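You operate a simulated robot arm through the tools that you are given. There is no shell and no other tool.

The job below is to be done with a simulated robot arm. You get a single attempt, and the scene is never put back.

JOB
Switch the tester off, take the lamp out onto the deck, dial to FUSE, shut the two open lids.
Fine: off before the lamp comes out. Set down upright: amber lamp.

The check looks at the end state, three seconds after you hand in, the way a careful person would. Anything else that was tipped, shoved, dropped, spilled or broken makes it a failure. A push-on lid holds only when it is set on centred and level and pressed home; a screw cap is set on level and turned clockwise until tight.

ROBOT AND FRAMES
A 6-joint arm with a two-finger parallel gripper, fixed in place. Base frame: the origin is at the foot of the arm, x ahead of it, y to its left, z up; the work surface is at about z = 0. Lengths are in m, angles in degrees, forces in N, time in s.
With the tool pointing down near the work surface it reaches from about 0.18 to 0.46 m from the base axis. Its first joint turns from -70.0 to 70.0 degrees. Payload 1.9 kg.
The tool frame sits at the grasp point between the pads (the TCP): z along the fingers, y along the line on which they close. The tips reach 0.023 m beyond it. Largest opening 0.094 m; finger width 0.038, thickness 0.01; the body of the gripper, 0.054 by 0.096 m, starts 0.039 m behind the TCP.
Orientation is told as [roll, pitch, yaw] about the base's x, y, z axes, in that order, counted from this pose: with the fingers straight down and closing along the base's y, the tool's x points along the base's -x, its y along +y and its z along -z.

CONTROLS
- The arm moves only by the tool send_rows. Its argument "steps" is a list of rows, each a list of 7 numbers: the shift along the base's x, y, z in m, then the turn, a rotation vector about the base's x, y, z in degrees, then the finger opening in m, from 0 to 0.094. In form: [[dx, dy, dz, rx, ry, rz, hand], ...]. A call has 1 to 20 rows; each row shifts and turns the commanded pose from where the row before left it. Each row takes 0.2 s and may step no farther than 0.05 m and 8.6 degrees from the row before; otherwise, or with a gripper value out of range, the whole call is refused. A pose out of reach is approached as far as the arm can. The call stops where the force on the tool passes 90 N (or 10 N more than at its start, if that is more) or the arm is blocked; 0.2 s more then pass. The fingers move at their own pace (about 0.108 m/s each) and stop on an object; they squeeze with about 32 N. The grip force told is the motor's: it shows also when the fingers shut on nothing. Time passes only in rows, and 0.2 s behind the last, so rows that do not move let the fingers close. The reply holds the time, the measured pose of the TCP, the force on the tool along the base axes, the opening and the grip force, in the units named above and with some noise, with the torque about the TCP (base axes, N m) and any sound that the robot's microphone picked up.
- Cameras (640 x 400 px; columns grow to the right, rows downward): "scene" is fixed at [0.0657, 0.3147, 0.454]; the picture's right is [-0.73, -0.68, 0.00], its down [-0.25, 0.27, -0.93] and it looks along [0.64, -0.68, -0.37] (base axes); focal length 214 px, centre (320, 200). "wrist" rides on the gripper at [0.087, 0.016, -0.075] in the tool frame; the picture's right is [-0.18, 0.98, 0.00], its down [-0.58, -0.11, -0.81] and it looks along [-0.79, -0.15, 0.59] (tool axes); focal length 243 px, centre (320, 200).
- camera(camera): a new picture of that camera. It takes no simulated time.
- point_at(camera, pixels): for up to 12 pixels [column, row] of the newest picture of that camera ("zoom" is the newest enlarged one), the place [x, y, z] in the base frame of the surface seen there, good to about 0.003 m, but the place of the scene camera against the robot may be out by one fixed shift of up to 0.012 m in any direction. It takes no simulated time.
- zoom(camera, box): a new picture of the part [left, top, right, bottom] of that camera's present view, enlarged. It takes no simulated time.
- hand_in(): hands the job in; it is judged then, once.

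Open the gripper and draw the arm clear of the work before you hand the job in, unless the task says otherwise.

The tools are called after "Emit:" as name(argument=value, ...) on one line, values as JSON. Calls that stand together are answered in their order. send_rows: Moves the arm, as the interface text tells. Its arguments: {"type":"object","properties":{"steps":{"type":"array","items":{"type":"array","items":{"type":"number"}}}},"required":["steps"]} The other tools are called the same way: camera (camera) takes a picture; point_at (camera, pixels) gives the place of the surface under pixels of a picture; zoom (camera, box) takes an enlarged picture of a part of a camera's view; hand_in () hands the job in.

At the start:

```text
time_s: 0.0
ee_pos: [0.2796, 0.0794, 0.3823]
tool_rot: [0.2, 0.0, -0.1]
ft_force: [-0.5, 0.0, -0.1]
wrist_torque: [0.01, -0.03, 0.0]
opening: 0.0942
finger_force: 0.0
```

scene: 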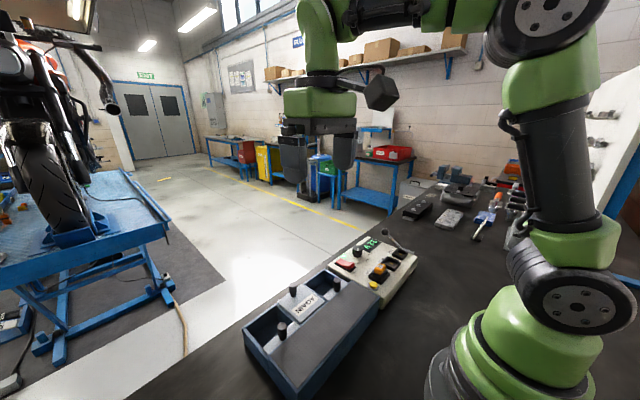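
wrist: 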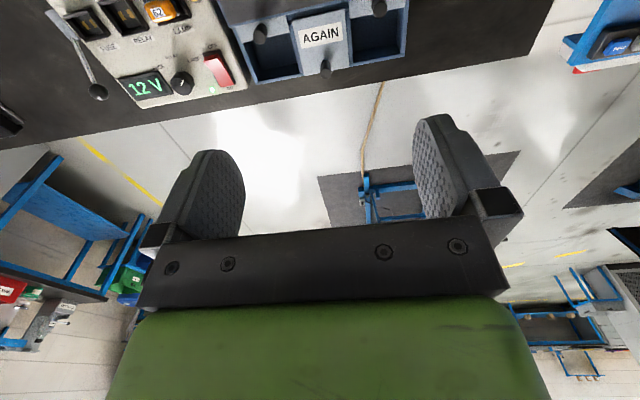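

The tester sits around scene pixels (340-415, 235-300), with the boxes at (245-380, 265-395). I'll take enlarged views to understand the layout.

Emit:
zoom(camera="scene", box=[310, 220, 430, 310])

Emit:
zoom(camera="scene", box=[230, 250, 390, 400])

Emit:
zoom(camera="wrist", box=[0, 0, 260, 160])

Emit:
zoom(camera="wrist", box=[200, 0, 460, 160])

Emit:
zoom(camera="scene", box=[380, 160, 540, 270])

```text
4.44 times, centred on (370, 265) of scene
```

zoom: 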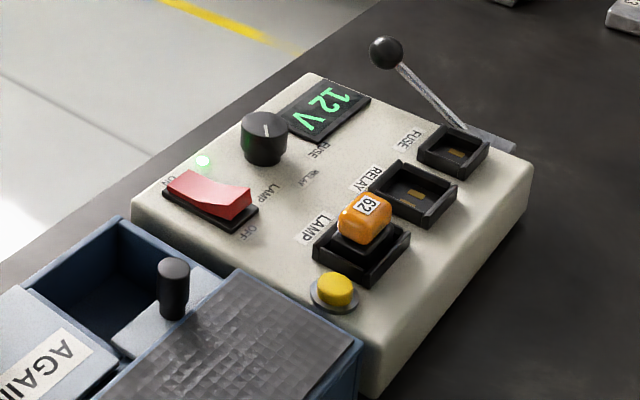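

```text
2.67 times, centred on (310, 325) of scene
```

zoom: 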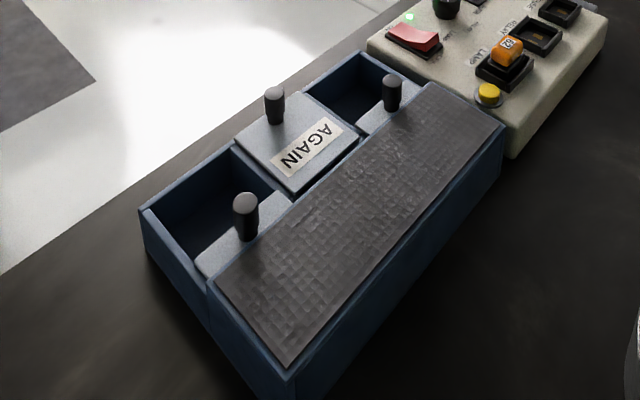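

```text
2.46 times, centred on (130, 80) of wrist
```

zoom: 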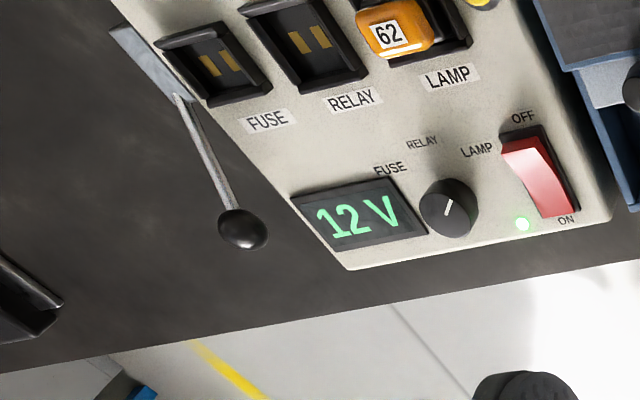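

```text
2.46 times, centred on (330, 80) of wrist
```

zoom: 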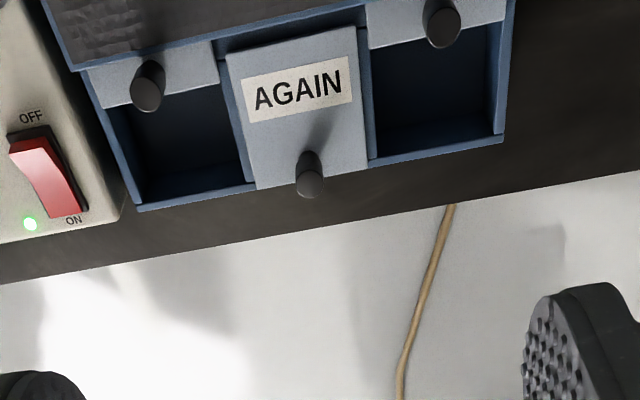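

```text
3.64 times, centred on (460, 215) of scene
```

zoom: 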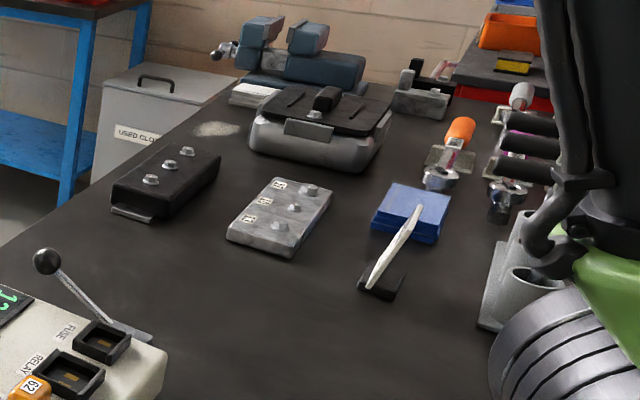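

I need positions of the main features. I'll query points on the wrist picture and the scene picture (switch, dial, lamp, lids' knobs, deck).

Emit:
point_at(camera="wrist", pixels=[[218, 70], [181, 82], [157, 12], [98, 92], [262, 30], [325, 66], [380, 8], [320, 35], [145, 88], [240, 90], [290, 5], [15, 120]])

Emit:
point_at(camera="scene", pixels=[[346, 266], [359, 249], [380, 268], [383, 230], [336, 282], [293, 290], [282, 329], [305, 305], [320, 330], [375, 285], [270, 320], [300, 370]])

```text
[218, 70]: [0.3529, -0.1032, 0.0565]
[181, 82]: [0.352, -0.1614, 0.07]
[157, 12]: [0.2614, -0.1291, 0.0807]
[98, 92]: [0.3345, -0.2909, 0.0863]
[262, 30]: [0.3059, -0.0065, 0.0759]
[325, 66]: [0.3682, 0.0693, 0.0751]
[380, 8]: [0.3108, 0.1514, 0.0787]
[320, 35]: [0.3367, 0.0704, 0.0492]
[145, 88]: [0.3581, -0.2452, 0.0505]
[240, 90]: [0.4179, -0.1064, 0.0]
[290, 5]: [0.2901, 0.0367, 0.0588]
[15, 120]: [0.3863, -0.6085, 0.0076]
```

```text
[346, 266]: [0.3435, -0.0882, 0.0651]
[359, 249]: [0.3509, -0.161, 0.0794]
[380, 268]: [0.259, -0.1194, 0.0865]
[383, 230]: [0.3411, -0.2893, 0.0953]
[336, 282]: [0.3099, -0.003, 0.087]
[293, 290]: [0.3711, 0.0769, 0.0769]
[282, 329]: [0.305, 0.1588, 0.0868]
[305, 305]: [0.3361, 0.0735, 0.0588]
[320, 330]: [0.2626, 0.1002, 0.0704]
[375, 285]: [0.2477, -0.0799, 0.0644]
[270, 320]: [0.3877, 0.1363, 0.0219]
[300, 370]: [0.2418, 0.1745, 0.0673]
```

The wrist readings give tester top z≈0.05 around (0.26–0.37, -0.29…-0.07) and box deck z≈0.06; the scene camera is shifted about +0.005 y and +0.008 z. I'll move back over the tester for a better wrist view.

Emit:
send_rows(steps=[[-0.014, -0.034, -0.005, 0, 0, 0, 0.094], [-0.014, -0.034, -0.005, 0, 0, 0, 0.094], [-0.014, -0.034, -0.005, 0, 0, 0, 0.094], [-0.014, -0.034, -0.005, 0, 0, 0, 0.094], [-0.014, -0.034, -0.005, 0, 0, 0, 0.094], [-0.01, -0.03, -0.005, 0, 0, 0, 0.094], [0, 0, 0, 0, 0, 0, 0.094]])

Emit:
camera(camera="wrist")

Emit:
zoom(camera="wrist", box=[160, 0, 480, 200])

```text
time_s: 1.6
ee_pos: [0.1989, -0.1208, 0.352]
tool_rot: [0.1, 0.0, 0.0]
ft_force: [0.3, -0.3, -0.7]
wrist_torque: [-0.03, 0.01, 0.01]
opening: 0.0943
finger_force: 0.0
```

```text
taken
```

wrist: 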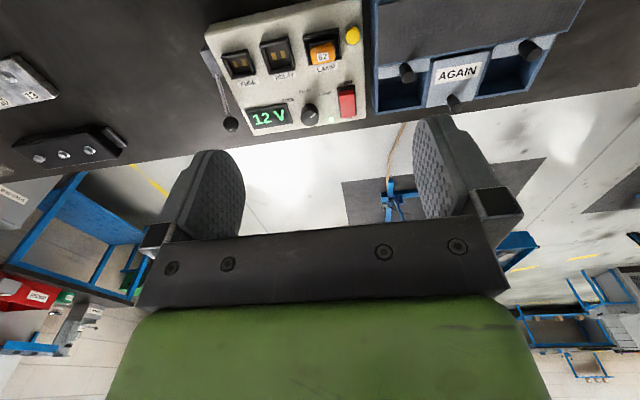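

```text
2.00 times, centred on (320, 100) of wrist
```

zoom: 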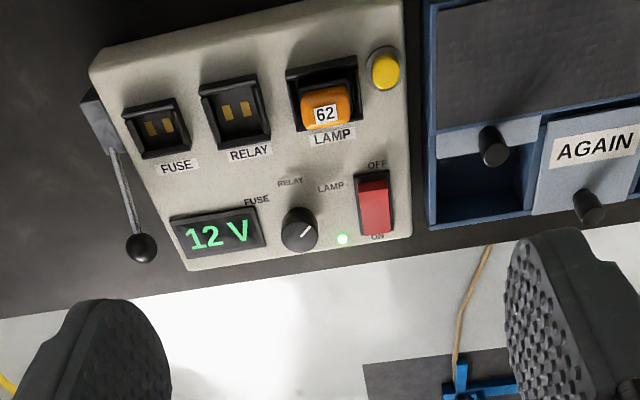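

Clear view now. In the zoom, the switch is at (374,205) with OFF toward the robot and ON away; the dial at (298,230) points to LAMP (332,186), and FUSE is at (257,199). I'll get the positions of these features.

Emit:
point_at(camera="zoom", pixels=[[299, 229], [307, 230], [257, 200], [290, 183], [332, 187], [374, 189], [376, 225], [376, 164], [377, 237], [324, 92], [326, 114], [325, 70]])

Emit:
point_at(camera="zoom", pixels=[[95, 65], [190, 268], [408, 236], [402, 5], [290, 70], [357, 60], [359, 118], [302, 130], [384, 70], [491, 150], [588, 210], [140, 247]])

Emit:
zoom(camera="wrist", box=[200, 0, 380, 140])

```text
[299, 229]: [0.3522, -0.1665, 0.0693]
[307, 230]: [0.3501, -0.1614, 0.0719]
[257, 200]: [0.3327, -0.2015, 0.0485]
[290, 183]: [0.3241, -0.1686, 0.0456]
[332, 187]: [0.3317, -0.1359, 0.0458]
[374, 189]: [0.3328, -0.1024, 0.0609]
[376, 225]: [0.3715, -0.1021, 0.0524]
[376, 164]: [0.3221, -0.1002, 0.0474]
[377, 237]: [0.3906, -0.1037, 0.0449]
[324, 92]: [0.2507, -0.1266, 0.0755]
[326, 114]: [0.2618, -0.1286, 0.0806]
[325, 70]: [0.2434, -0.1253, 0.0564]
```

```text
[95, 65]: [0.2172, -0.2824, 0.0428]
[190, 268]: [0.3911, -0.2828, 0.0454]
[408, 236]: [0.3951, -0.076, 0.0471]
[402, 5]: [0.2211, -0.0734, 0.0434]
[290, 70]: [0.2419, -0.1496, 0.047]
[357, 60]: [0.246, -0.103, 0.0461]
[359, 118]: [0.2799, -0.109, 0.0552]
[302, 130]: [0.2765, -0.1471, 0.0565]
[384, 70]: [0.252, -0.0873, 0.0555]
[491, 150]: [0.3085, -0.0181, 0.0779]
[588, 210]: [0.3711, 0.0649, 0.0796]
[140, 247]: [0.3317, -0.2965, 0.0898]
```

```text
2.86 times, centred on (290, 70) of wrist
```

zoom: 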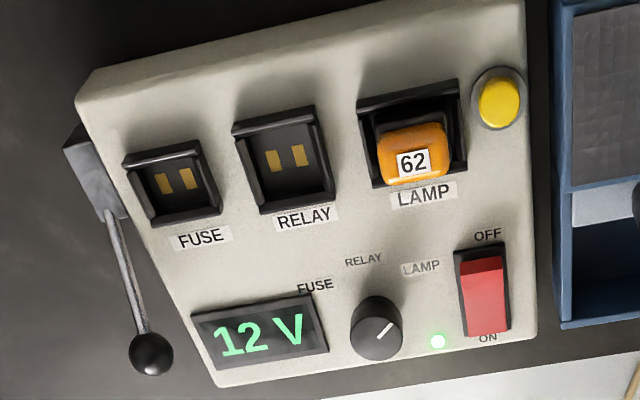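

The tester is aligned with the base axes, the dial is at about (0.353,-0.163), and the rocker's raised OFF end is at about (0.333,-0.102,0.061). I'll go above the OFF end with the fingers closed.

Emit:
send_rows(steps=[[0.0223, 0.0033, -0.0387, 0, 0, 0, 0.0], [0.0223, 0.0033, -0.0387, 0, 0, 0, 0.0], [0.0223, 0.0033, -0.0387, 0, 0, 0, 0.0], [0.0223, 0.0033, -0.0387, 0, 0, 0, 0.0], [0.0223, 0.0033, -0.0387, 0, 0, 0, 0.0], [0.0223, 0.0028, -0.0387, 0, 0, 0, 0.0], [0, 0, 0, 0, 0, 0, 0.0]])

Emit:
camera(camera="wrist")

Emit:
zoom(camera="scene", box=[310, 200, 430, 300])

```text
time_s: 3.2
ee_pos: [0.3333, -0.1, 0.1205]
tool_rot: [0.1, 0.0, -0.1]
ft_force: [0.3, -0.3, 0.5]
wrist_torque: [0.0, 0.02, 0.01]
opening: 0.0
finger_force: 32.2
```

```text
taken
```

wrist: 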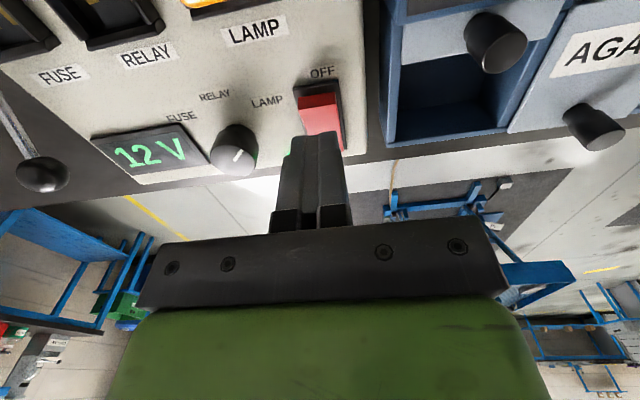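

```text
4.00 times, centred on (370, 250) of scene
```

zoom: 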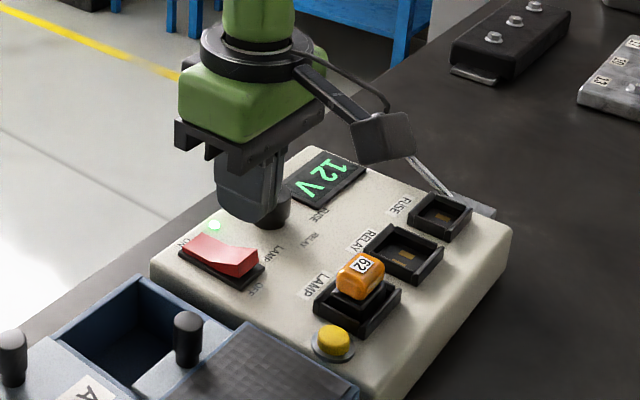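

The rocker is visible at wrist (320,112), with OFF at (322,72). I'll refine the rocker and dial geometry from this closer view before pressing.

Emit:
point_at(camera="wrist", pixels=[[302, 98], [333, 95], [317, 97], [318, 105], [320, 115], [338, 110], [237, 153], [232, 140], [322, 71], [267, 101], [215, 96], [181, 116]])

Emit:
zoom(camera="wrist", box=[160, 50, 360, 190])

```text
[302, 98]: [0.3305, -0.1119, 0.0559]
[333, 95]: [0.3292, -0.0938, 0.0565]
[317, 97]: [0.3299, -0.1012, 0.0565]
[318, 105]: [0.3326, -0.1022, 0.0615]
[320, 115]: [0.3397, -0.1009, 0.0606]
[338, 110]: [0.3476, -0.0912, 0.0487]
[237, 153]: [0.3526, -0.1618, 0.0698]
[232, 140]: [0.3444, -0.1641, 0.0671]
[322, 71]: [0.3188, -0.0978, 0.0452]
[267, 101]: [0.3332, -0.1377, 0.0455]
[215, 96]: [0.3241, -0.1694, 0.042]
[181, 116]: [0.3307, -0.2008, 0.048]
```

```text
2.86 times, centred on (260, 120) of wrist
```

zoom: 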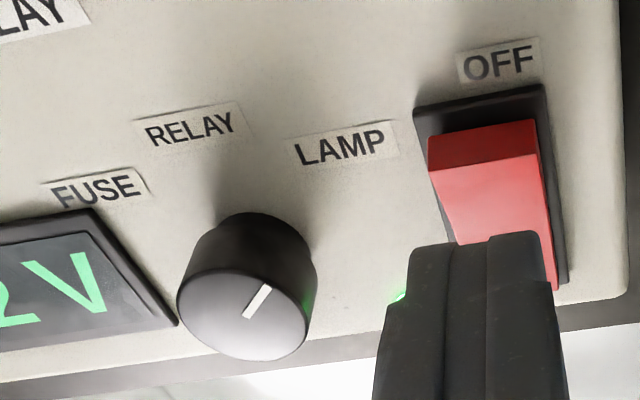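

The OFF end of the rocker is at (0.331–0.345, -0.102) with z≈0.061. I'll shift slightly toward the OFF end and press down in small steps.

Emit:
send_rows(steps=[[-0.003, -0.002, -0.02, 0, 0, 0, 0.0], [0, 0, -0.01, 0, 0, 0, 0.0], [0, 0, -0.005, 0, 0, 0, 0.0], [0, 0, -0.003, 0, 0, 0, 0.0], [0, 0, -0.003, 0, 0, 0, 0.0], [0, 0, -0.002, 0, 0, 0, 0.0]])

```text
time_s: 4.7
ee_pos: [0.3295, -0.1033, 0.0803]
tool_rot: [0.1, 0.0, -0.2]
ft_force: [-6.4, 0.6, 12.7]
wrist_torque: [-0.02, -0.1, 0.11]
opening: 0.0
finger_force: 31.8
stopped in row 6: the force on the tool passed its limit at 96 N (the readings are from after the stop); the commanded pose is now the measured one
```

Contact produced a force spike at TCP z≈0.080. I'll look at whether the rocker flipped.

Emit:
camera(camera="wrist")

Emit:
zoom(camera="scene", box=[320, 220, 400, 280])

```text
taken
```

wrist: 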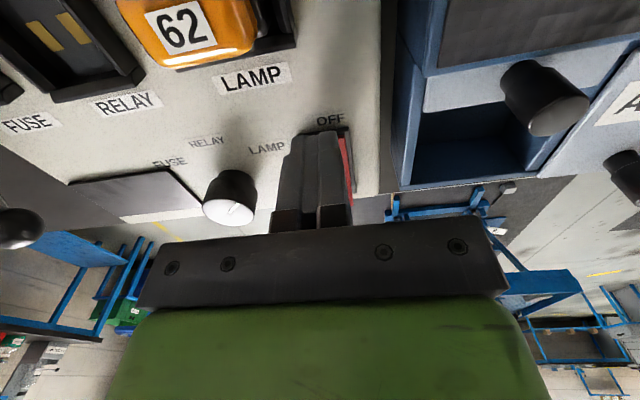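

```text
6.67 times, centred on (360, 250) of scene
```

zoom: 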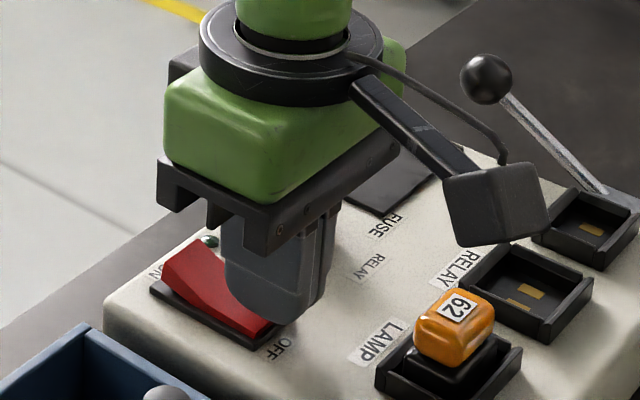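

The rocker flipped: its ON end is now raised, and the LED and display are dark. I'll lift off, then view again from higher up.

Emit:
send_rows(steps=[[0, 0, 0.02, 0, 0, 0, 0.0], [0, 0, 0.04, 0, 0, 0, 0.0], [-0.03, -0.02, 0.03, 0, 0, 0, 0.05], [-0.02, -0.02, 0.0, 0, 0, 0, 0.05], [0, 0, 0, 0, 0, 0, 0.05]])

Emit:
camera(camera="wrist")

Emit:
zoom(camera="wrist", box=[220, 0, 420, 125])

```text
time_s: 5.9
ee_pos: [0.2778, -0.1445, 0.1682]
tool_rot: [0.1, 0.1, -0.2]
ft_force: [1.1, -0.4, -0.1]
wrist_torque: [-0.02, 0.0, -0.01]
opening: 0.0501
finger_force: 0.0
```

```text
taken
```

wrist: 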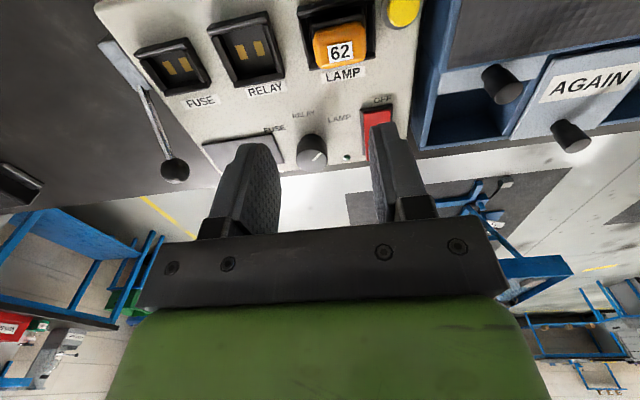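

```text
3.20 times, centred on (320, 62) of wrist
```

zoom: 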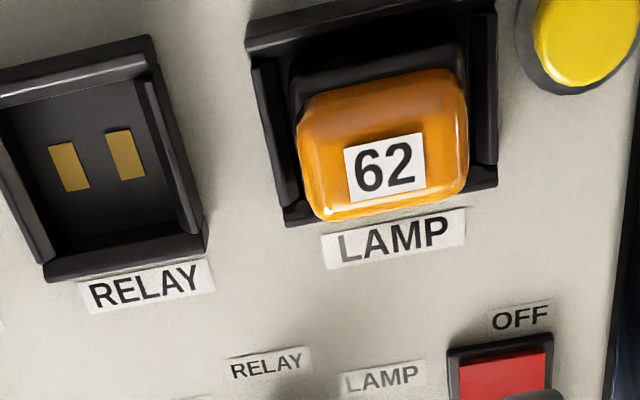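

Emit:
zoom(camera="wrist", box=[240, 90, 400, 190])

```text
4.00 times, centred on (320, 140) of wrist
```

zoom: 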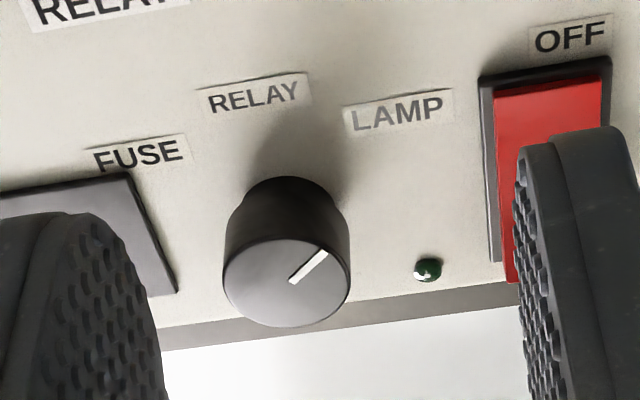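

The zoom shows the dial's top ellipse centred near (287,282) and its pointer from (292,281) to (325,252), with the LED dark. I'll measure the pointer direction and the label positions.

Emit:
point_at(camera="zoom", pixels=[[287, 282], [292, 281], [325, 253], [228, 285], [346, 270], [285, 242], [288, 322], [139, 155], [254, 96], [397, 112], [300, 182], [170, 290]])

```text
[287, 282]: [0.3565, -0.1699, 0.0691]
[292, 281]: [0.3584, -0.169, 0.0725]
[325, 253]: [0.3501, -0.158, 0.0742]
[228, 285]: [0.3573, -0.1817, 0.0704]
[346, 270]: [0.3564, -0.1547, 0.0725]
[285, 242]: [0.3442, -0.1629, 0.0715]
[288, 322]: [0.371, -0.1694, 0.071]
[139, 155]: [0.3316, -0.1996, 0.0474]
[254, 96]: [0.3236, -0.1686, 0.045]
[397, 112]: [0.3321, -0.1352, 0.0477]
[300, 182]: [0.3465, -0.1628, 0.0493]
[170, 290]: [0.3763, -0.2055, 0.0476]
```

The dial centre is about (0.3575,-0.168), radius 0.0135. The pointer sits about 52° to the +y side of RELAY and FUSE is about 51° to the -y side, so it needs about +103° about z. I'll hover over it with yaw pre-turned by -51°.

Emit:
send_rows(steps=[[0.0133, -0.0039, -0.008, 0, 0, -8.5, 0.047], [0.0133, -0.0039, -0.008, 0, 0, -8.5, 0.047], [0.0133, -0.0039, -0.008, 0, 0, -8.5, 0.047], [0.0133, -0.0039, -0.008, 0, 0, -8.5, 0.047], [0.0133, -0.0039, -0.008, 0, 0, -8.5, 0.047], [0.0133, -0.004, -0.008, 0, 0, -8.5, 0.047], [0, 0, 0, 0, 0, 0, 0.047]])

Emit:
camera(camera="wrist")

Emit:
zoom(camera="scene", box=[310, 190, 430, 290])

```text
time_s: 7.5
ee_pos: [0.3579, -0.1677, 0.1219]
tool_rot: [0.1, 0.1, -51.3]
ft_force: [-0.1, -0.2, 0.5]
wrist_torque: [0.01, 0.03, 0.01]
opening: 0.0471
finger_force: 0.1
```

```text
taken
```

wrist: 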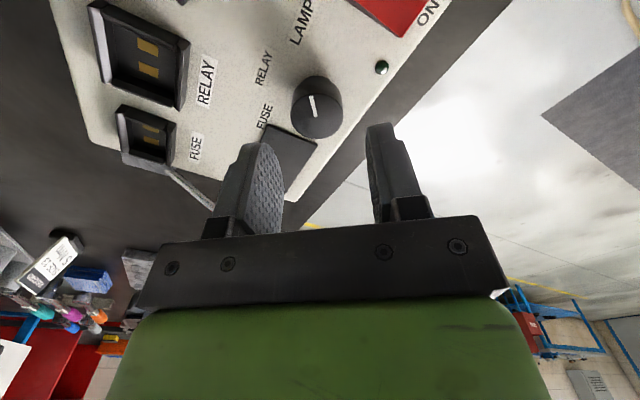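

```text
4.00 times, centred on (370, 240) of scene
```

zoom: 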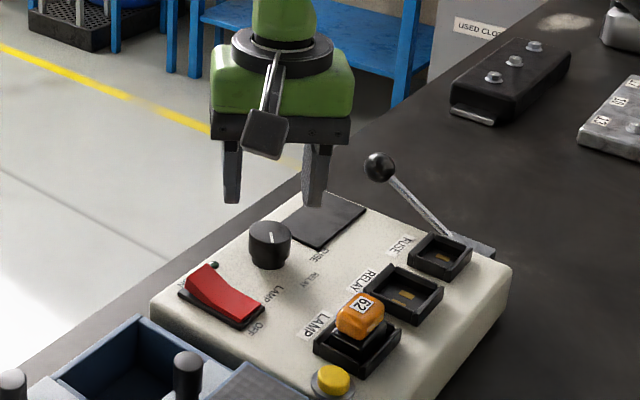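

The knob top shows at wrist (317,113). I'll check its centre from this view against the TCP (0.358,-0.168).

Emit:
point_at(camera="wrist", pixels=[[316, 114], [295, 115], [340, 108], [316, 134], [316, 96], [309, 98], [315, 115]])

Emit:
zoom(camera="wrist", box=[260, 60, 380, 150])

```text
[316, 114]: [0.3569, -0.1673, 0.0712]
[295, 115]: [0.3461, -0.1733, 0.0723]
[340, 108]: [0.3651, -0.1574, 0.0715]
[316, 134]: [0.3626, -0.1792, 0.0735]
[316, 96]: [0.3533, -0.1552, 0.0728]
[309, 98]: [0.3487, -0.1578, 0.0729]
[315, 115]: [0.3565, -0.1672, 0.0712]
```

```text
4.44 times, centred on (320, 105) of wrist
```

zoom: 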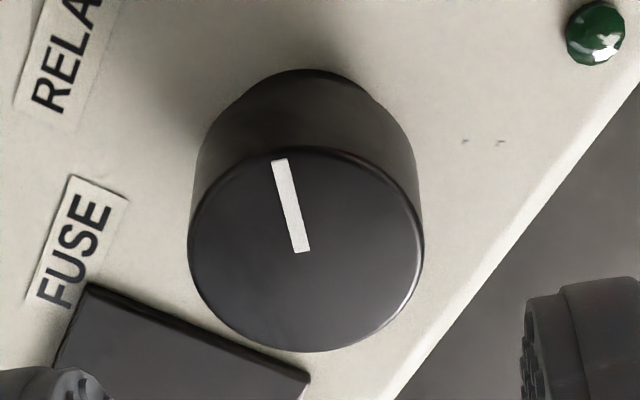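

The knob centre reads (0.3565,-0.167), in line with the TCP. I'll descend to z≈0.078 and close on the knob.

Emit:
send_rows(steps=[[-0.001, 0.0005, -0.02, 0, 0, 0, 0.047], [0, 0, -0.015, 0, 0, 0, 0.047], [0, 0, -0.009, 0, 0, 0, 0.047], [0, 0, 0, 0, 0, 0, 0.035], [0, 0, 0, 0, 0, 0, 0.02], [0, 0, 0, 0, 0, 0, 0.02]])

```text
time_s: 8.9
ee_pos: [0.3571, -0.1679, 0.0762]
tool_rot: [0.0, 0.0, -51.3]
ft_force: [-13.2, -18.6, 1.1]
wrist_torque: [-0.21, 0.35, -0.02]
opening: 0.0313
finger_force: 32.7
```

The fingers stopped at 0.0313, which matches the knob, but there is a 22 N side load toward (-0.78,-0.62). I'll nudge that way to centre on it before turning.

Emit:
send_rows(steps=[[-0.0012, -0.001, 0, 0, 0, 0, 0.02], [0, 0, 0, 0, 0, 0, 0.02]])

```text
time_s: 9.5
ee_pos: [0.3561, -0.1673, 0.0775]
tool_rot: [0.2, 0.1, -51.1]
ft_force: [7.9, -7.9, 1.4]
wrist_torque: [-0.28, -0.03, -0.02]
opening: 0.0312
finger_force: 31.7
```

The load along the closing line is nearly gone. Now I'll turn the dial counter-clockwise, first about 51° as a check.

Emit:
send_rows(steps=[[0, 0, 0, 0, 0, 8.5, 0.02], [0, 0, 0, 0, 0, 8.5, 0.02], [0, 0, 0, 0, 0, 8.5, 0.02], [0, 0, 0, 0, 0, 8.5, 0.02], [0, 0, 0, 0, 0, 8.5, 0.02], [0, 0, 0, 0, 0, 8.5, 0.02]])

Emit:
zoom(camera="scene", box=[320, 210, 400, 270])

```text
time_s: 10.9
ee_pos: [0.3557, -0.168, 0.0784]
tool_rot: [0.2, 0.1, 0.0]
ft_force: [17.2, 12.5, 0.1]
wrist_torque: [0.06, -0.43, 0.02]
opening: 0.0314
finger_force: 32.2
```

```text
6.67 times, centred on (360, 240) of scene
```

zoom: 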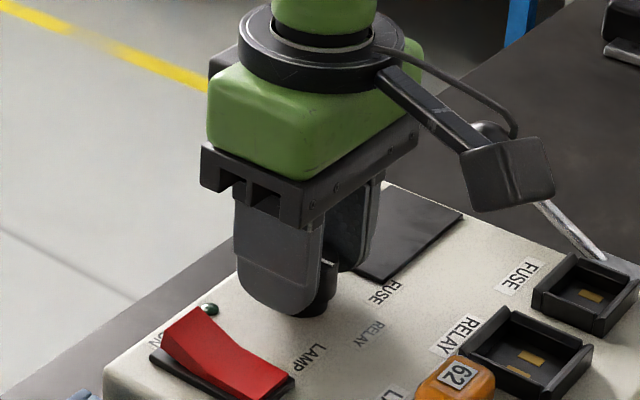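

The dial turned 51° with the grip holding and no slip. I'll make a small centring correction and continue turning toward FUSE.

Emit:
send_rows(steps=[[0.0008, 0.0006, 0, 0, 0, 0, 0.02], [0, 0, 0, 0, 0, 8.5, 0.02], [0, 0, 0, 0, 0, 8.5, 0.02], [0, 0, 0, 0, 0, 8.5, 0.02], [0, 0, 0, 0, 0, 8.5, 0.02], [0, 0, 0, 0, 0, 8.5, 0.02], [0, 0, 0, 0, 0, 8.5, 0.02], [0, 0, 0, 0, 0, 0, 0.02]])

Emit:
camera(camera="wrist")

Emit:
zoom(camera="wrist", box=[200, 60, 440, 210])

```text
time_s: 12.7
ee_pos: [0.3555, -0.1677, 0.078]
tool_rot: [0.1, 0.0, 51.0]
ft_force: [6.2, -7.1, 0.8]
wrist_torque: [-0.11, -0.16, -0.32]
opening: 0.0312
finger_force: 31.7
```

```text
taken
```

wrist: 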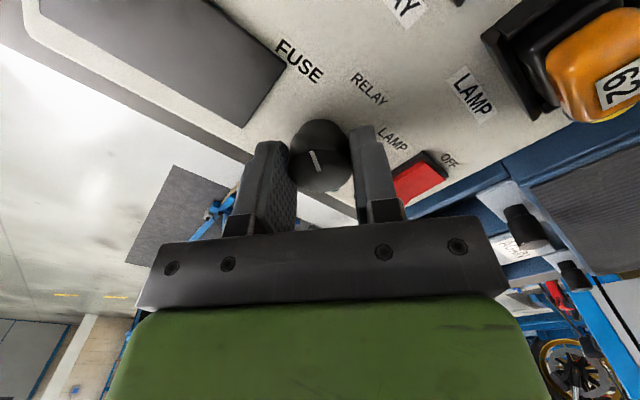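

```text
2.67 times, centred on (320, 135) of wrist
```

zoom: 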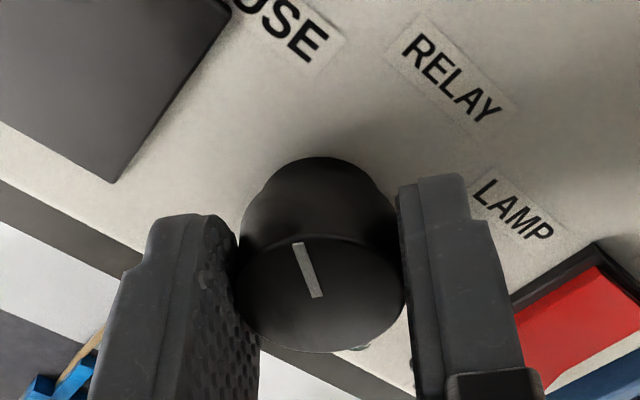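

The pointer now points toward FUSE, and torque of -0.32 N·m has appeared, perhaps an end stop or a detent. I'll release, lift, and check the pointer.

Emit:
send_rows(steps=[[0, 0, 0, 0, 0, 0, 0.05], [0, 0, 0, 0, 0, 0, 0.05], [0, 0, 0.02, 0, 0, 0, 0.05], [-0.01, 0, 0.04, 0, 0, -8, 0.05], [-0.02, 0, 0.02, 0, 0, -8, 0.05], [-0.03, 0.01, 0.01, 0, 0, -8, 0.05], [-0.02, 0.01, 0.0, 0, 0, -8, 0.05], [0, 0, 0, 0, 0, -8, 0.05], [0, 0, 0, 0, 0, -8, 0.05], [0, 0, 0, 0, 0, -3, 0.05], [0, 0, 0, 0, 0, 0, 0.05]])

Emit:
camera(camera="wrist")

Emit:
zoom(camera="wrist", box=[240, 90, 400, 190])

```text
time_s: 15.1
ee_pos: [0.2768, -0.1467, 0.1681]
tool_rot: [0.1, 0.2, -0.3]
ft_force: [0.2, 0.5, -0.6]
wrist_torque: [0.02, -0.01, 0.0]
opening: 0.05
finger_force: 0.1
```

```text
taken
```

wrist: 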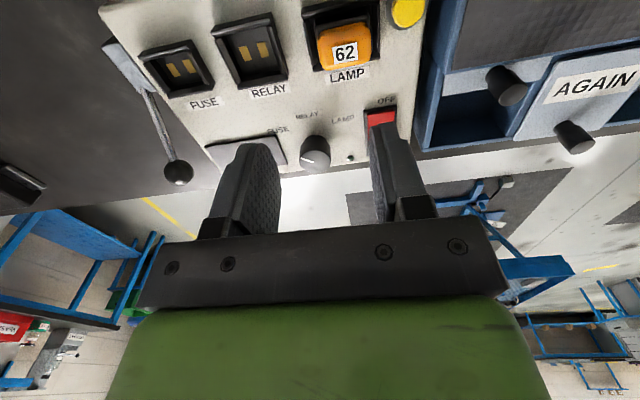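

```text
4.00 times, centred on (320, 140) of wrist
```

zoom: 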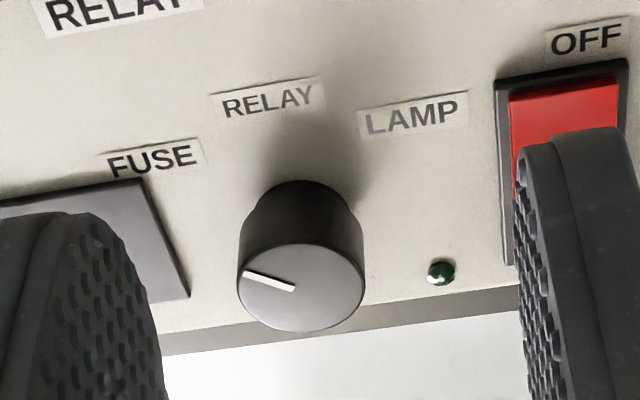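

I'll measure the pointer's ends, (294,289) and (245,273) in this zoom.

Emit:
point_at(camera="zoom", pixels=[[294, 289], [245, 273], [270, 281], [301, 290], [240, 290], [362, 285], [302, 330], [300, 246], [153, 160], [268, 102], [411, 115]])

Emit:
zoom(camera="scene", box=[330, 225, 390, 270])

```text
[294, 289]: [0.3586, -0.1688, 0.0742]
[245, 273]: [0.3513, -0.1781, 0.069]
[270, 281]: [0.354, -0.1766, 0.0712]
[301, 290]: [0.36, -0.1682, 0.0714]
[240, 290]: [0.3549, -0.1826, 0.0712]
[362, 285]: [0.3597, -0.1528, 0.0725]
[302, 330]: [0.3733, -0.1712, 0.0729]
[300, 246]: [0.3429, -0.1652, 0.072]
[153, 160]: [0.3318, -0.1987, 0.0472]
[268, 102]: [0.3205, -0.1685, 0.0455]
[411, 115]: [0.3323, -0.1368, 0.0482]
```

```text
8.89 times, centred on (360, 248) of scene
```

zoom: 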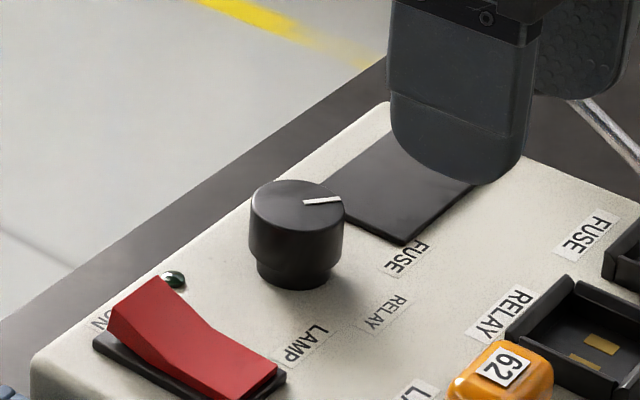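

Ray geometry from both cameras puts the pointer about 50–55° to the FUSE side, with the FUSE label at about 50–52°, so the dial is set. Next are the lids: I'll move to view the box.

Emit:
send_rows(steps=[[-0.01, 0.035, 0.02, 0, 0, 0, 0.05], [-0.015, 0.04, 0.015, 0, 0, 0, 0.05], [-0.015, 0.04, 0.015, 0, 0, 0, 0.05], [-0.015, 0.04, 0.01, 0, 0, 0, 0.05], [0, 0.04, 0.0, 0, 0, 0, 0.05], [0, 0, 0, 0, 0, 0, 0.05]])

Emit:
camera(camera="wrist")

Emit:
zoom(camera="wrist", box=[180, 0, 460, 175])

```text
time_s: 16.5
ee_pos: [0.2226, 0.0476, 0.228]
tool_rot: [0.1, 0.1, -0.3]
ft_force: [-0.6, -0.3, 0.8]
wrist_torque: [0.0, 0.03, 0.01]
opening: 0.0501
finger_force: 0.1
```

```text
taken
```

wrist: 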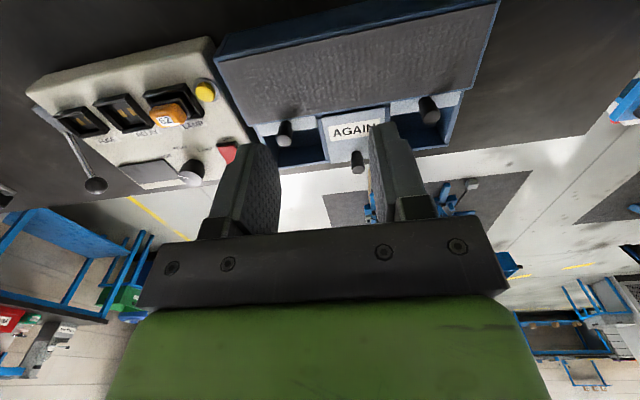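

```text
2.29 times, centred on (320, 88) of wrist
```

zoom: 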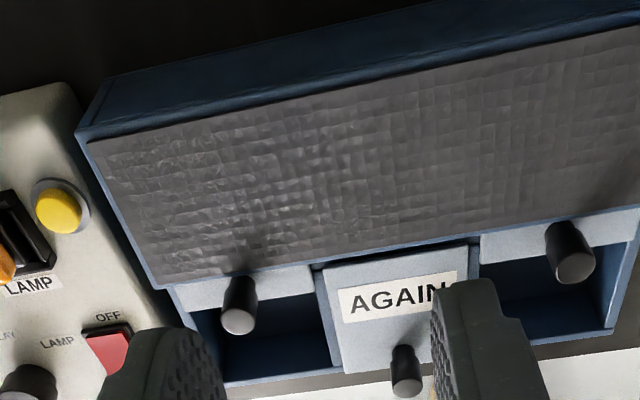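

The zoom shows the textured deck (90–640, 30–285) and the two retracted lids with knobs at (238,320) and (575,265). I'll measure the knobs, the deck edges and the compartments.

Emit:
point_at(camera="zoom", pixels=[[238, 322], [240, 285], [576, 268], [565, 228], [406, 385], [404, 350], [90, 145], [160, 285], [640, 205], [195, 310], [330, 362], [615, 325]])

Emit:
point_at(camera="zoom", pixels=[[290, 150], [400, 200], [500, 150], [200, 200], [560, 120], [630, 30], [340, 190], [260, 300], [520, 240], [360, 340], [205, 295], [85, 130]])

```text
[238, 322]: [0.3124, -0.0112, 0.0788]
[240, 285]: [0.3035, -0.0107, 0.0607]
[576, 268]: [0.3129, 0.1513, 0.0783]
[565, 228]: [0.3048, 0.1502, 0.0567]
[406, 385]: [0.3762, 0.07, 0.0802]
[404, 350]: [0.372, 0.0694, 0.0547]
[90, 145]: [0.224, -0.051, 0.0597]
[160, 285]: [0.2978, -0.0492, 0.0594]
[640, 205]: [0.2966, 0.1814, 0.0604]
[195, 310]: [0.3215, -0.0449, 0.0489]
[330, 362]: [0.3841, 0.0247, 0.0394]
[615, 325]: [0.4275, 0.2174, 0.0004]
```

```text
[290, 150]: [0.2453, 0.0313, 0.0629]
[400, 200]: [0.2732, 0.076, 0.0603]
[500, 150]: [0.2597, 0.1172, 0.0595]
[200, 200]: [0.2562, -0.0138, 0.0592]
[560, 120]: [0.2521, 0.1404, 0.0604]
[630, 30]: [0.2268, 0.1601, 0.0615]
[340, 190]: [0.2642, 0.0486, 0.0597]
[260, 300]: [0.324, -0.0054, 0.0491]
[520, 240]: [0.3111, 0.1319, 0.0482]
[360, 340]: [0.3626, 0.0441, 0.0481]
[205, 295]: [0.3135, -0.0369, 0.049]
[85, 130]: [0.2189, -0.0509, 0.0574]
```

Knobs are at (0.312,-0.0115) and (0.3125,0.1515), top z 0.079; the closed middle lid's knob is at x≈0.376, so each needs about +0.064 in x. I'll hover over the left lid's knob first.

Emit:
send_rows(steps=[[0.0224, -0.0148, -0.027, 0, 0, 0, 0.045], [0.0224, -0.0148, -0.027, 0, 0, 0, 0.045], [0.0224, -0.0148, -0.027, 0, 0, 0, 0.045], [0.0222, -0.0147, -0.027, 0, 0, 0, 0.045], [0, 0, 0, 0, 0, 0, 0.045]])

Emit:
camera(camera="wrist")

Emit:
zoom(camera="scene", box=[250, 210, 410, 330])

```text
time_s: 17.7
ee_pos: [0.3115, -0.0129, 0.1202]
tool_rot: [0.0, 0.1, -0.3]
ft_force: [-0.9, -0.2, -0.5]
wrist_torque: [0.02, 0.03, 0.0]
opening: 0.045
finger_force: 0.1
```

```text
taken
```

wrist: 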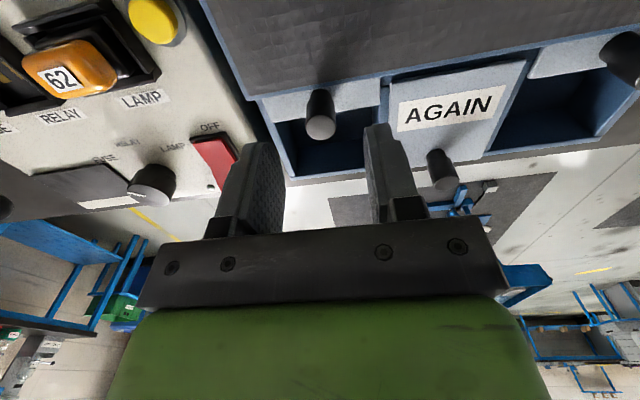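

```text
3.33 times, centred on (330, 270) of scene
```

zoom: 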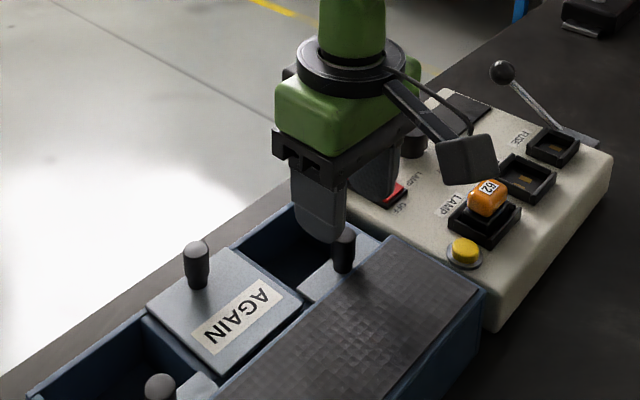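

The left knob's top is at wrist (320,125). I'll check its place against the TCP (0.3115,-0.013) before descending.

Emit:
point_at(camera="wrist", pixels=[[320, 126], [308, 126], [333, 124], [320, 137], [320, 100], [443, 182], [440, 155]])

```text
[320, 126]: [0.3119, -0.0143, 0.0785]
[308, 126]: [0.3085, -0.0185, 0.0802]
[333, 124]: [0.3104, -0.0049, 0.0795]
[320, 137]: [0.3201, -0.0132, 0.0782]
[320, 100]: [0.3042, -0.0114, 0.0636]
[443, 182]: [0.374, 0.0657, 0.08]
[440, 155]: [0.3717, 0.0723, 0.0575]
```

The knob centre is (0.311,-0.012), right under the TCP. I'll descend to z 0.088 (tips at 0.065, above the deck's 0.060) and close gently on the knob.

Emit:
send_rows(steps=[[0, 0.0005, -0.02, 0, 0, 0, 0.045], [0, 0, -0.012, 0, 0, 0, 0.045], [0, 0, 0, 0, 0, 0, 0.03], [0, 0, 0, 0, 0, 0, 0.01], [0, 0, 0, 0, 0, 0, 0.01]])

```text
time_s: 18.9
ee_pos: [0.3102, -0.0117, 0.0862]
tool_rot: [0.2, 0.1, -0.3]
ft_force: [5.6, -14.3, -0.2]
wrist_torque: [-0.19, 0.55, 0.01]
opening: 0.0168
finger_force: 31.6
```

The knob is gripped at 0.0168. I'll slide the lid in +x, with a slight y relief.

Emit:
send_rows(steps=[[0, -0.0007, 0, 0, 0, 0, 0.01], [0.008, 0, 0, 0, 0, 0, 0.01], [0.01, 0, 0, 0, 0, 0, 0.01], [0.01, 0, 0, 0, 0, 0, 0.01], [0.01, 0, 0, 0, 0, 0, 0.01], [0.01, 0, 0, 0, 0, 0, 0.01]])

Emit:
camera(camera="wrist")

```text
time_s: 20.3
ee_pos: [0.3587, -0.0119, 0.087]
tool_rot: [0.1, 0.1, -0.3]
ft_force: [0.3, 0.5, 0.7]
wrist_torque: [0.03, -0.54, -0.02]
opening: 0.0174
finger_force: 32.2
```

```text
taken
```

wrist: 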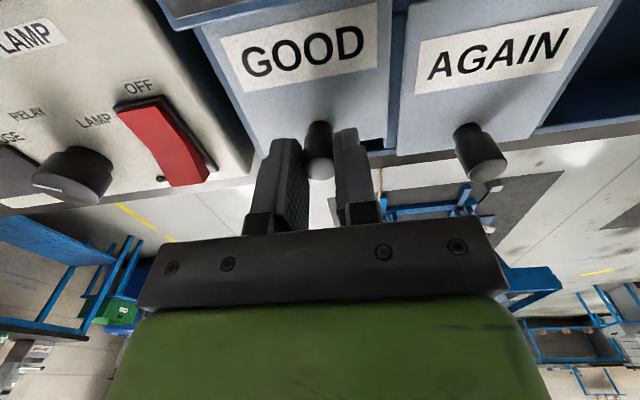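

The lid, labelled GOOD, is sliding freely. I'll continue in finer steps to the closed stop.

Emit:
send_rows(steps=[[0.005, 0, 0, 0, 0, 0, 0.01], [0.004, 0, 0, 0, 0, 0, 0.01], [0.003, 0, 0, 0, 0, 0, 0.01], [0.002, 0, 0, 0, 0, 0, 0.01], [0.002, 0, 0, 0, 0, 0, 0.01]])

Emit:
camera(camera="wrist")

Emit:
zoom(camera="scene", box=[250, 220, 390, 330])

```text
time_s: 21.5
ee_pos: [0.3755, -0.0119, 0.088]
tool_rot: [0.2, 0.1, -0.2]
ft_force: [0.9, -9.2, -1.2]
wrist_torque: [-0.23, 0.81, 0.02]
opening: 0.0172
finger_force: 32.0
```

```text
taken
```

wrist: 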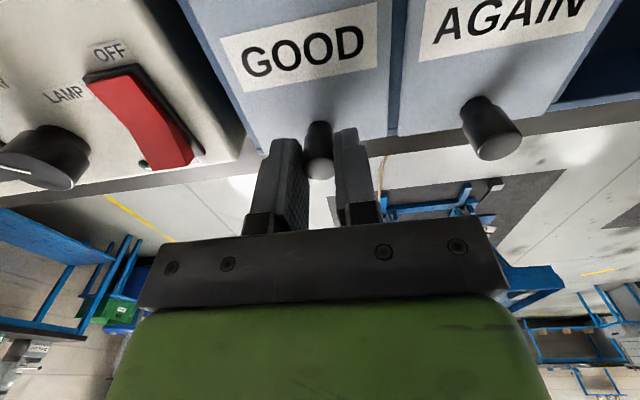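

```text
3.64 times, centred on (320, 275) of scene
```

zoom: 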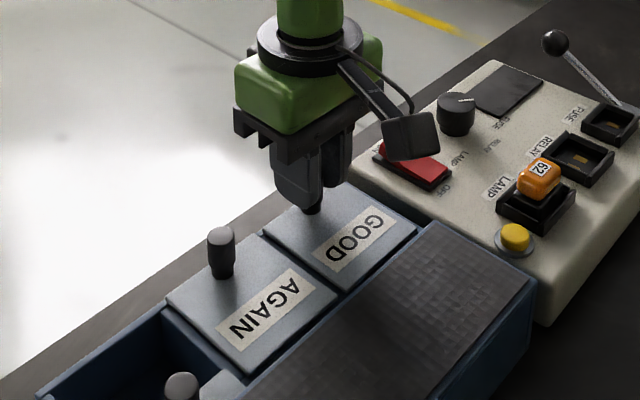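

The knob is at x=0.3755, matching the AGAIN knob's, and the lid edges look in line. I'll push a little more to feel the stop.

Emit:
send_rows(steps=[[0.0015, 0, 0, 0, 0, 0, 0.01], [0.0015, 0, 0, 0, 0, 0, 0.01]])

```text
time_s: 22.1
ee_pos: [0.3786, -0.0099, 0.0868]
tool_rot: [0.2, 0.2, -0.2]
ft_force: [-8.6, -2.3, -0.5]
wrist_torque: [-0.32, -0.46, -0.02]
opening: 0.0172
finger_force: 31.8
```

Emit:
send_rows(steps=[[0.0015, 0, 0, 0, 0, 0, 0.01], [0.001, 0, 0, 0, 0, 0, 0.01]])

Emit:
camera(camera="wrist")

Emit:
zoom(camera="scene", box=[260, 240, 360, 310])

```text
time_s: 22.7
ee_pos: [0.3797, -0.0102, 0.0869]
tool_rot: [0.2, 0.5, -0.2]
ft_force: [-20.5, 5.7, 1.4]
wrist_torque: [-0.1, 0.62, 0.05]
opening: 0.0172
finger_force: 31.9
```

```text
taken
```

wrist: 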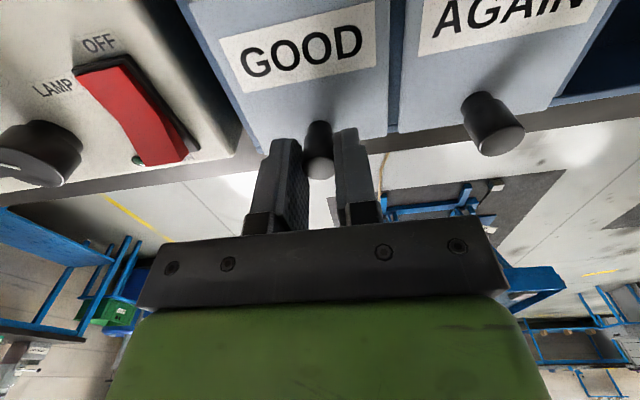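

```text
5.71 times, centred on (310, 275) of scene
```

zoom: 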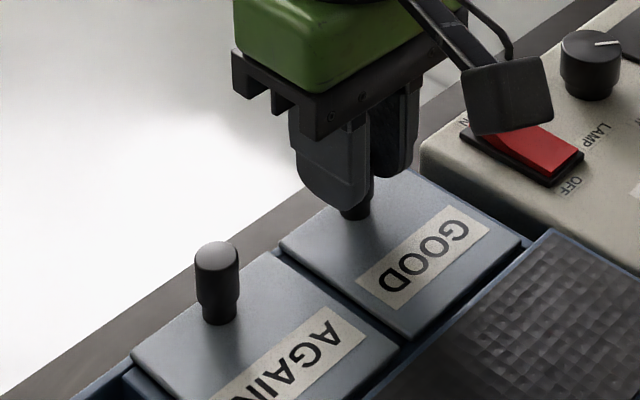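

A steady -20 N in x now shows that it is at its stop, and the lid's far edge lines up with AGAIN's. I'll release and lift, then check.

Emit:
send_rows(steps=[[0, 0, 0, 0, 0, 0, 0.04], [0, 0, 0, 0, 0, 0, 0.045], [0, 0, 0.03, 0, 0, 0, 0.045], [-0.02, 0.03, 0.03, 0, 0, 0, 0.045], [-0.03, 0.03, 0.02, 0, 0, 0, 0.045], [-0.03, 0.03, 0, 0, 0, 0, 0.045], [0, 0, 0, 0, 0, 0, 0.045]])

Emit:
camera(camera="wrist")

Emit:
zoom(camera="scene", box=[230, 240, 390, 360])

```text
time_s: 24.3
ee_pos: [0.3008, 0.0792, 0.1658]
tool_rot: [0.0, 0.1, -0.1]
ft_force: [0.4, 0.7, -0.1]
wrist_torque: [0.0, 0.02, 0.01]
opening: 0.0448
finger_force: 0.1
```

```text
taken
```

wrist: 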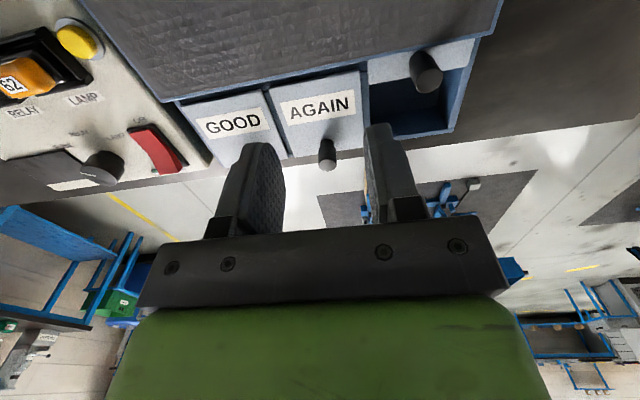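

```text
3.33 times, centred on (310, 300) of scene
```

zoom: 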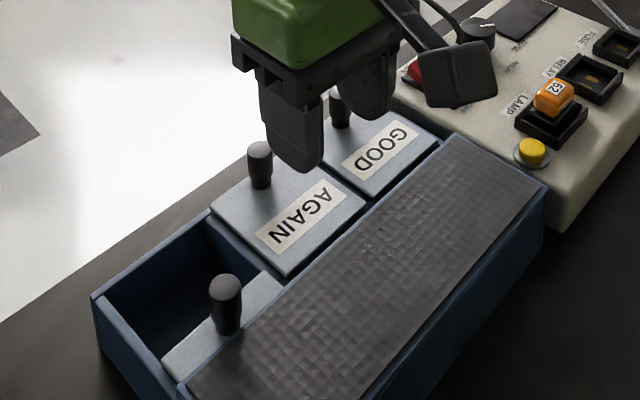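

I'll zoom in to compare the near and far edges of the GOOD and AGAIN lids, and measure the right knob at wrist (426,75).

Emit:
zoom(camera="wrist", box=[170, 30, 490, 190])

Emit:
point_at(camera="wrist", pixels=[[428, 80], [415, 80], [443, 78], [428, 92], [328, 164], [325, 145], [420, 100], [200, 125], [350, 90]])

```text
2.00 times, centred on (330, 110) of wrist
```

zoom: 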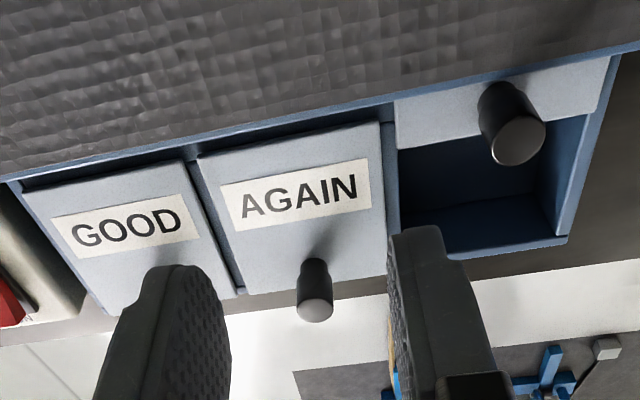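

```text
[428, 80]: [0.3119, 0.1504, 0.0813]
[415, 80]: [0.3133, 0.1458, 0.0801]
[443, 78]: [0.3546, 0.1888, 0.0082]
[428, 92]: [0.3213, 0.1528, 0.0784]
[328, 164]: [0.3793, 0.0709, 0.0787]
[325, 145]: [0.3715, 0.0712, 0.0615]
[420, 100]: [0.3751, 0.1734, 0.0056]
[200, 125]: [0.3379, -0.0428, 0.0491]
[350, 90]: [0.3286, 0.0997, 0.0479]
```

GOOD and AGAIN sit identically, so the left lid is closed. The right knob is at about (0.313,0.151); I'll move over it, descend and grip.

Emit:
send_rows(steps=[[0.006, 0.036, -0.022, 0, 0, 0, 0.045], [0.006, 0.036, -0.023, 0, 0, 0, 0.045], [0, 0, 0, 0, 0, 0, 0.045]])

Emit:
camera(camera="wrist")

Emit:
zoom(camera="scene", box=[210, 240, 370, 380])

```text
time_s: 25.1
ee_pos: [0.3121, 0.1513, 0.1222]
tool_rot: [0.1, 0.2, -0.2]
ft_force: [-0.7, -0.8, 0.3]
wrist_torque: [-0.02, 0.0, -0.03]
opening: 0.045
finger_force: 0.1
```

```text
taken
```

wrist: 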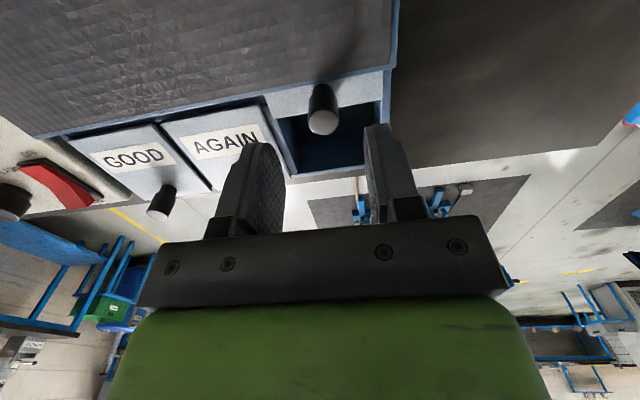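

```text
2.86 times, centred on (290, 310) of scene
```

zoom: 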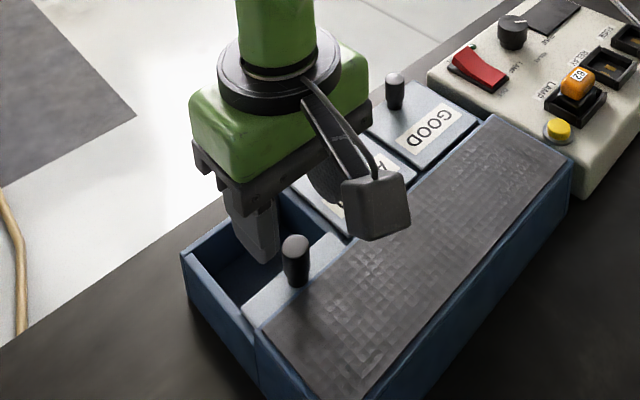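

The right knob appears at wrist (322,122), the same relative place as the left one was. I'll descend, grip and relieve side load.

Emit:
send_rows(steps=[[0, 0, -0.02, 0, 0, 0, 0.045], [0, 0, -0.014, 0, 0, 0, 0.045], [0, 0, 0, 0, 0, 0, 0.03], [0, 0, 0, 0, 0, 0, 0.01], [0, 0, 0, 0, 0, 0, 0.01]])

```text
time_s: 26.3
ee_pos: [0.3134, 0.1506, 0.0878]
tool_rot: [0.2, -0.1, -0.3]
ft_force: [1.1, 20.2, -1.4]
wrist_torque: [0.31, -0.12, -0.1]
opening: 0.0191
finger_force: 10.0
```

Emit:
send_rows(steps=[[0, 0.001, 0, 0, 0, 0, 0.01], [0, 0, 0, 0, 0, 0, 0.01]])

```text
time_s: 26.9
ee_pos: [0.3133, 0.1521, 0.089]
tool_rot: [0.2, 0.1, -0.2]
ft_force: [7.4, 16.4, 0.8]
wrist_torque: [0.1, -0.21, -0.06]
opening: 0.0176
finger_force: 31.6
```

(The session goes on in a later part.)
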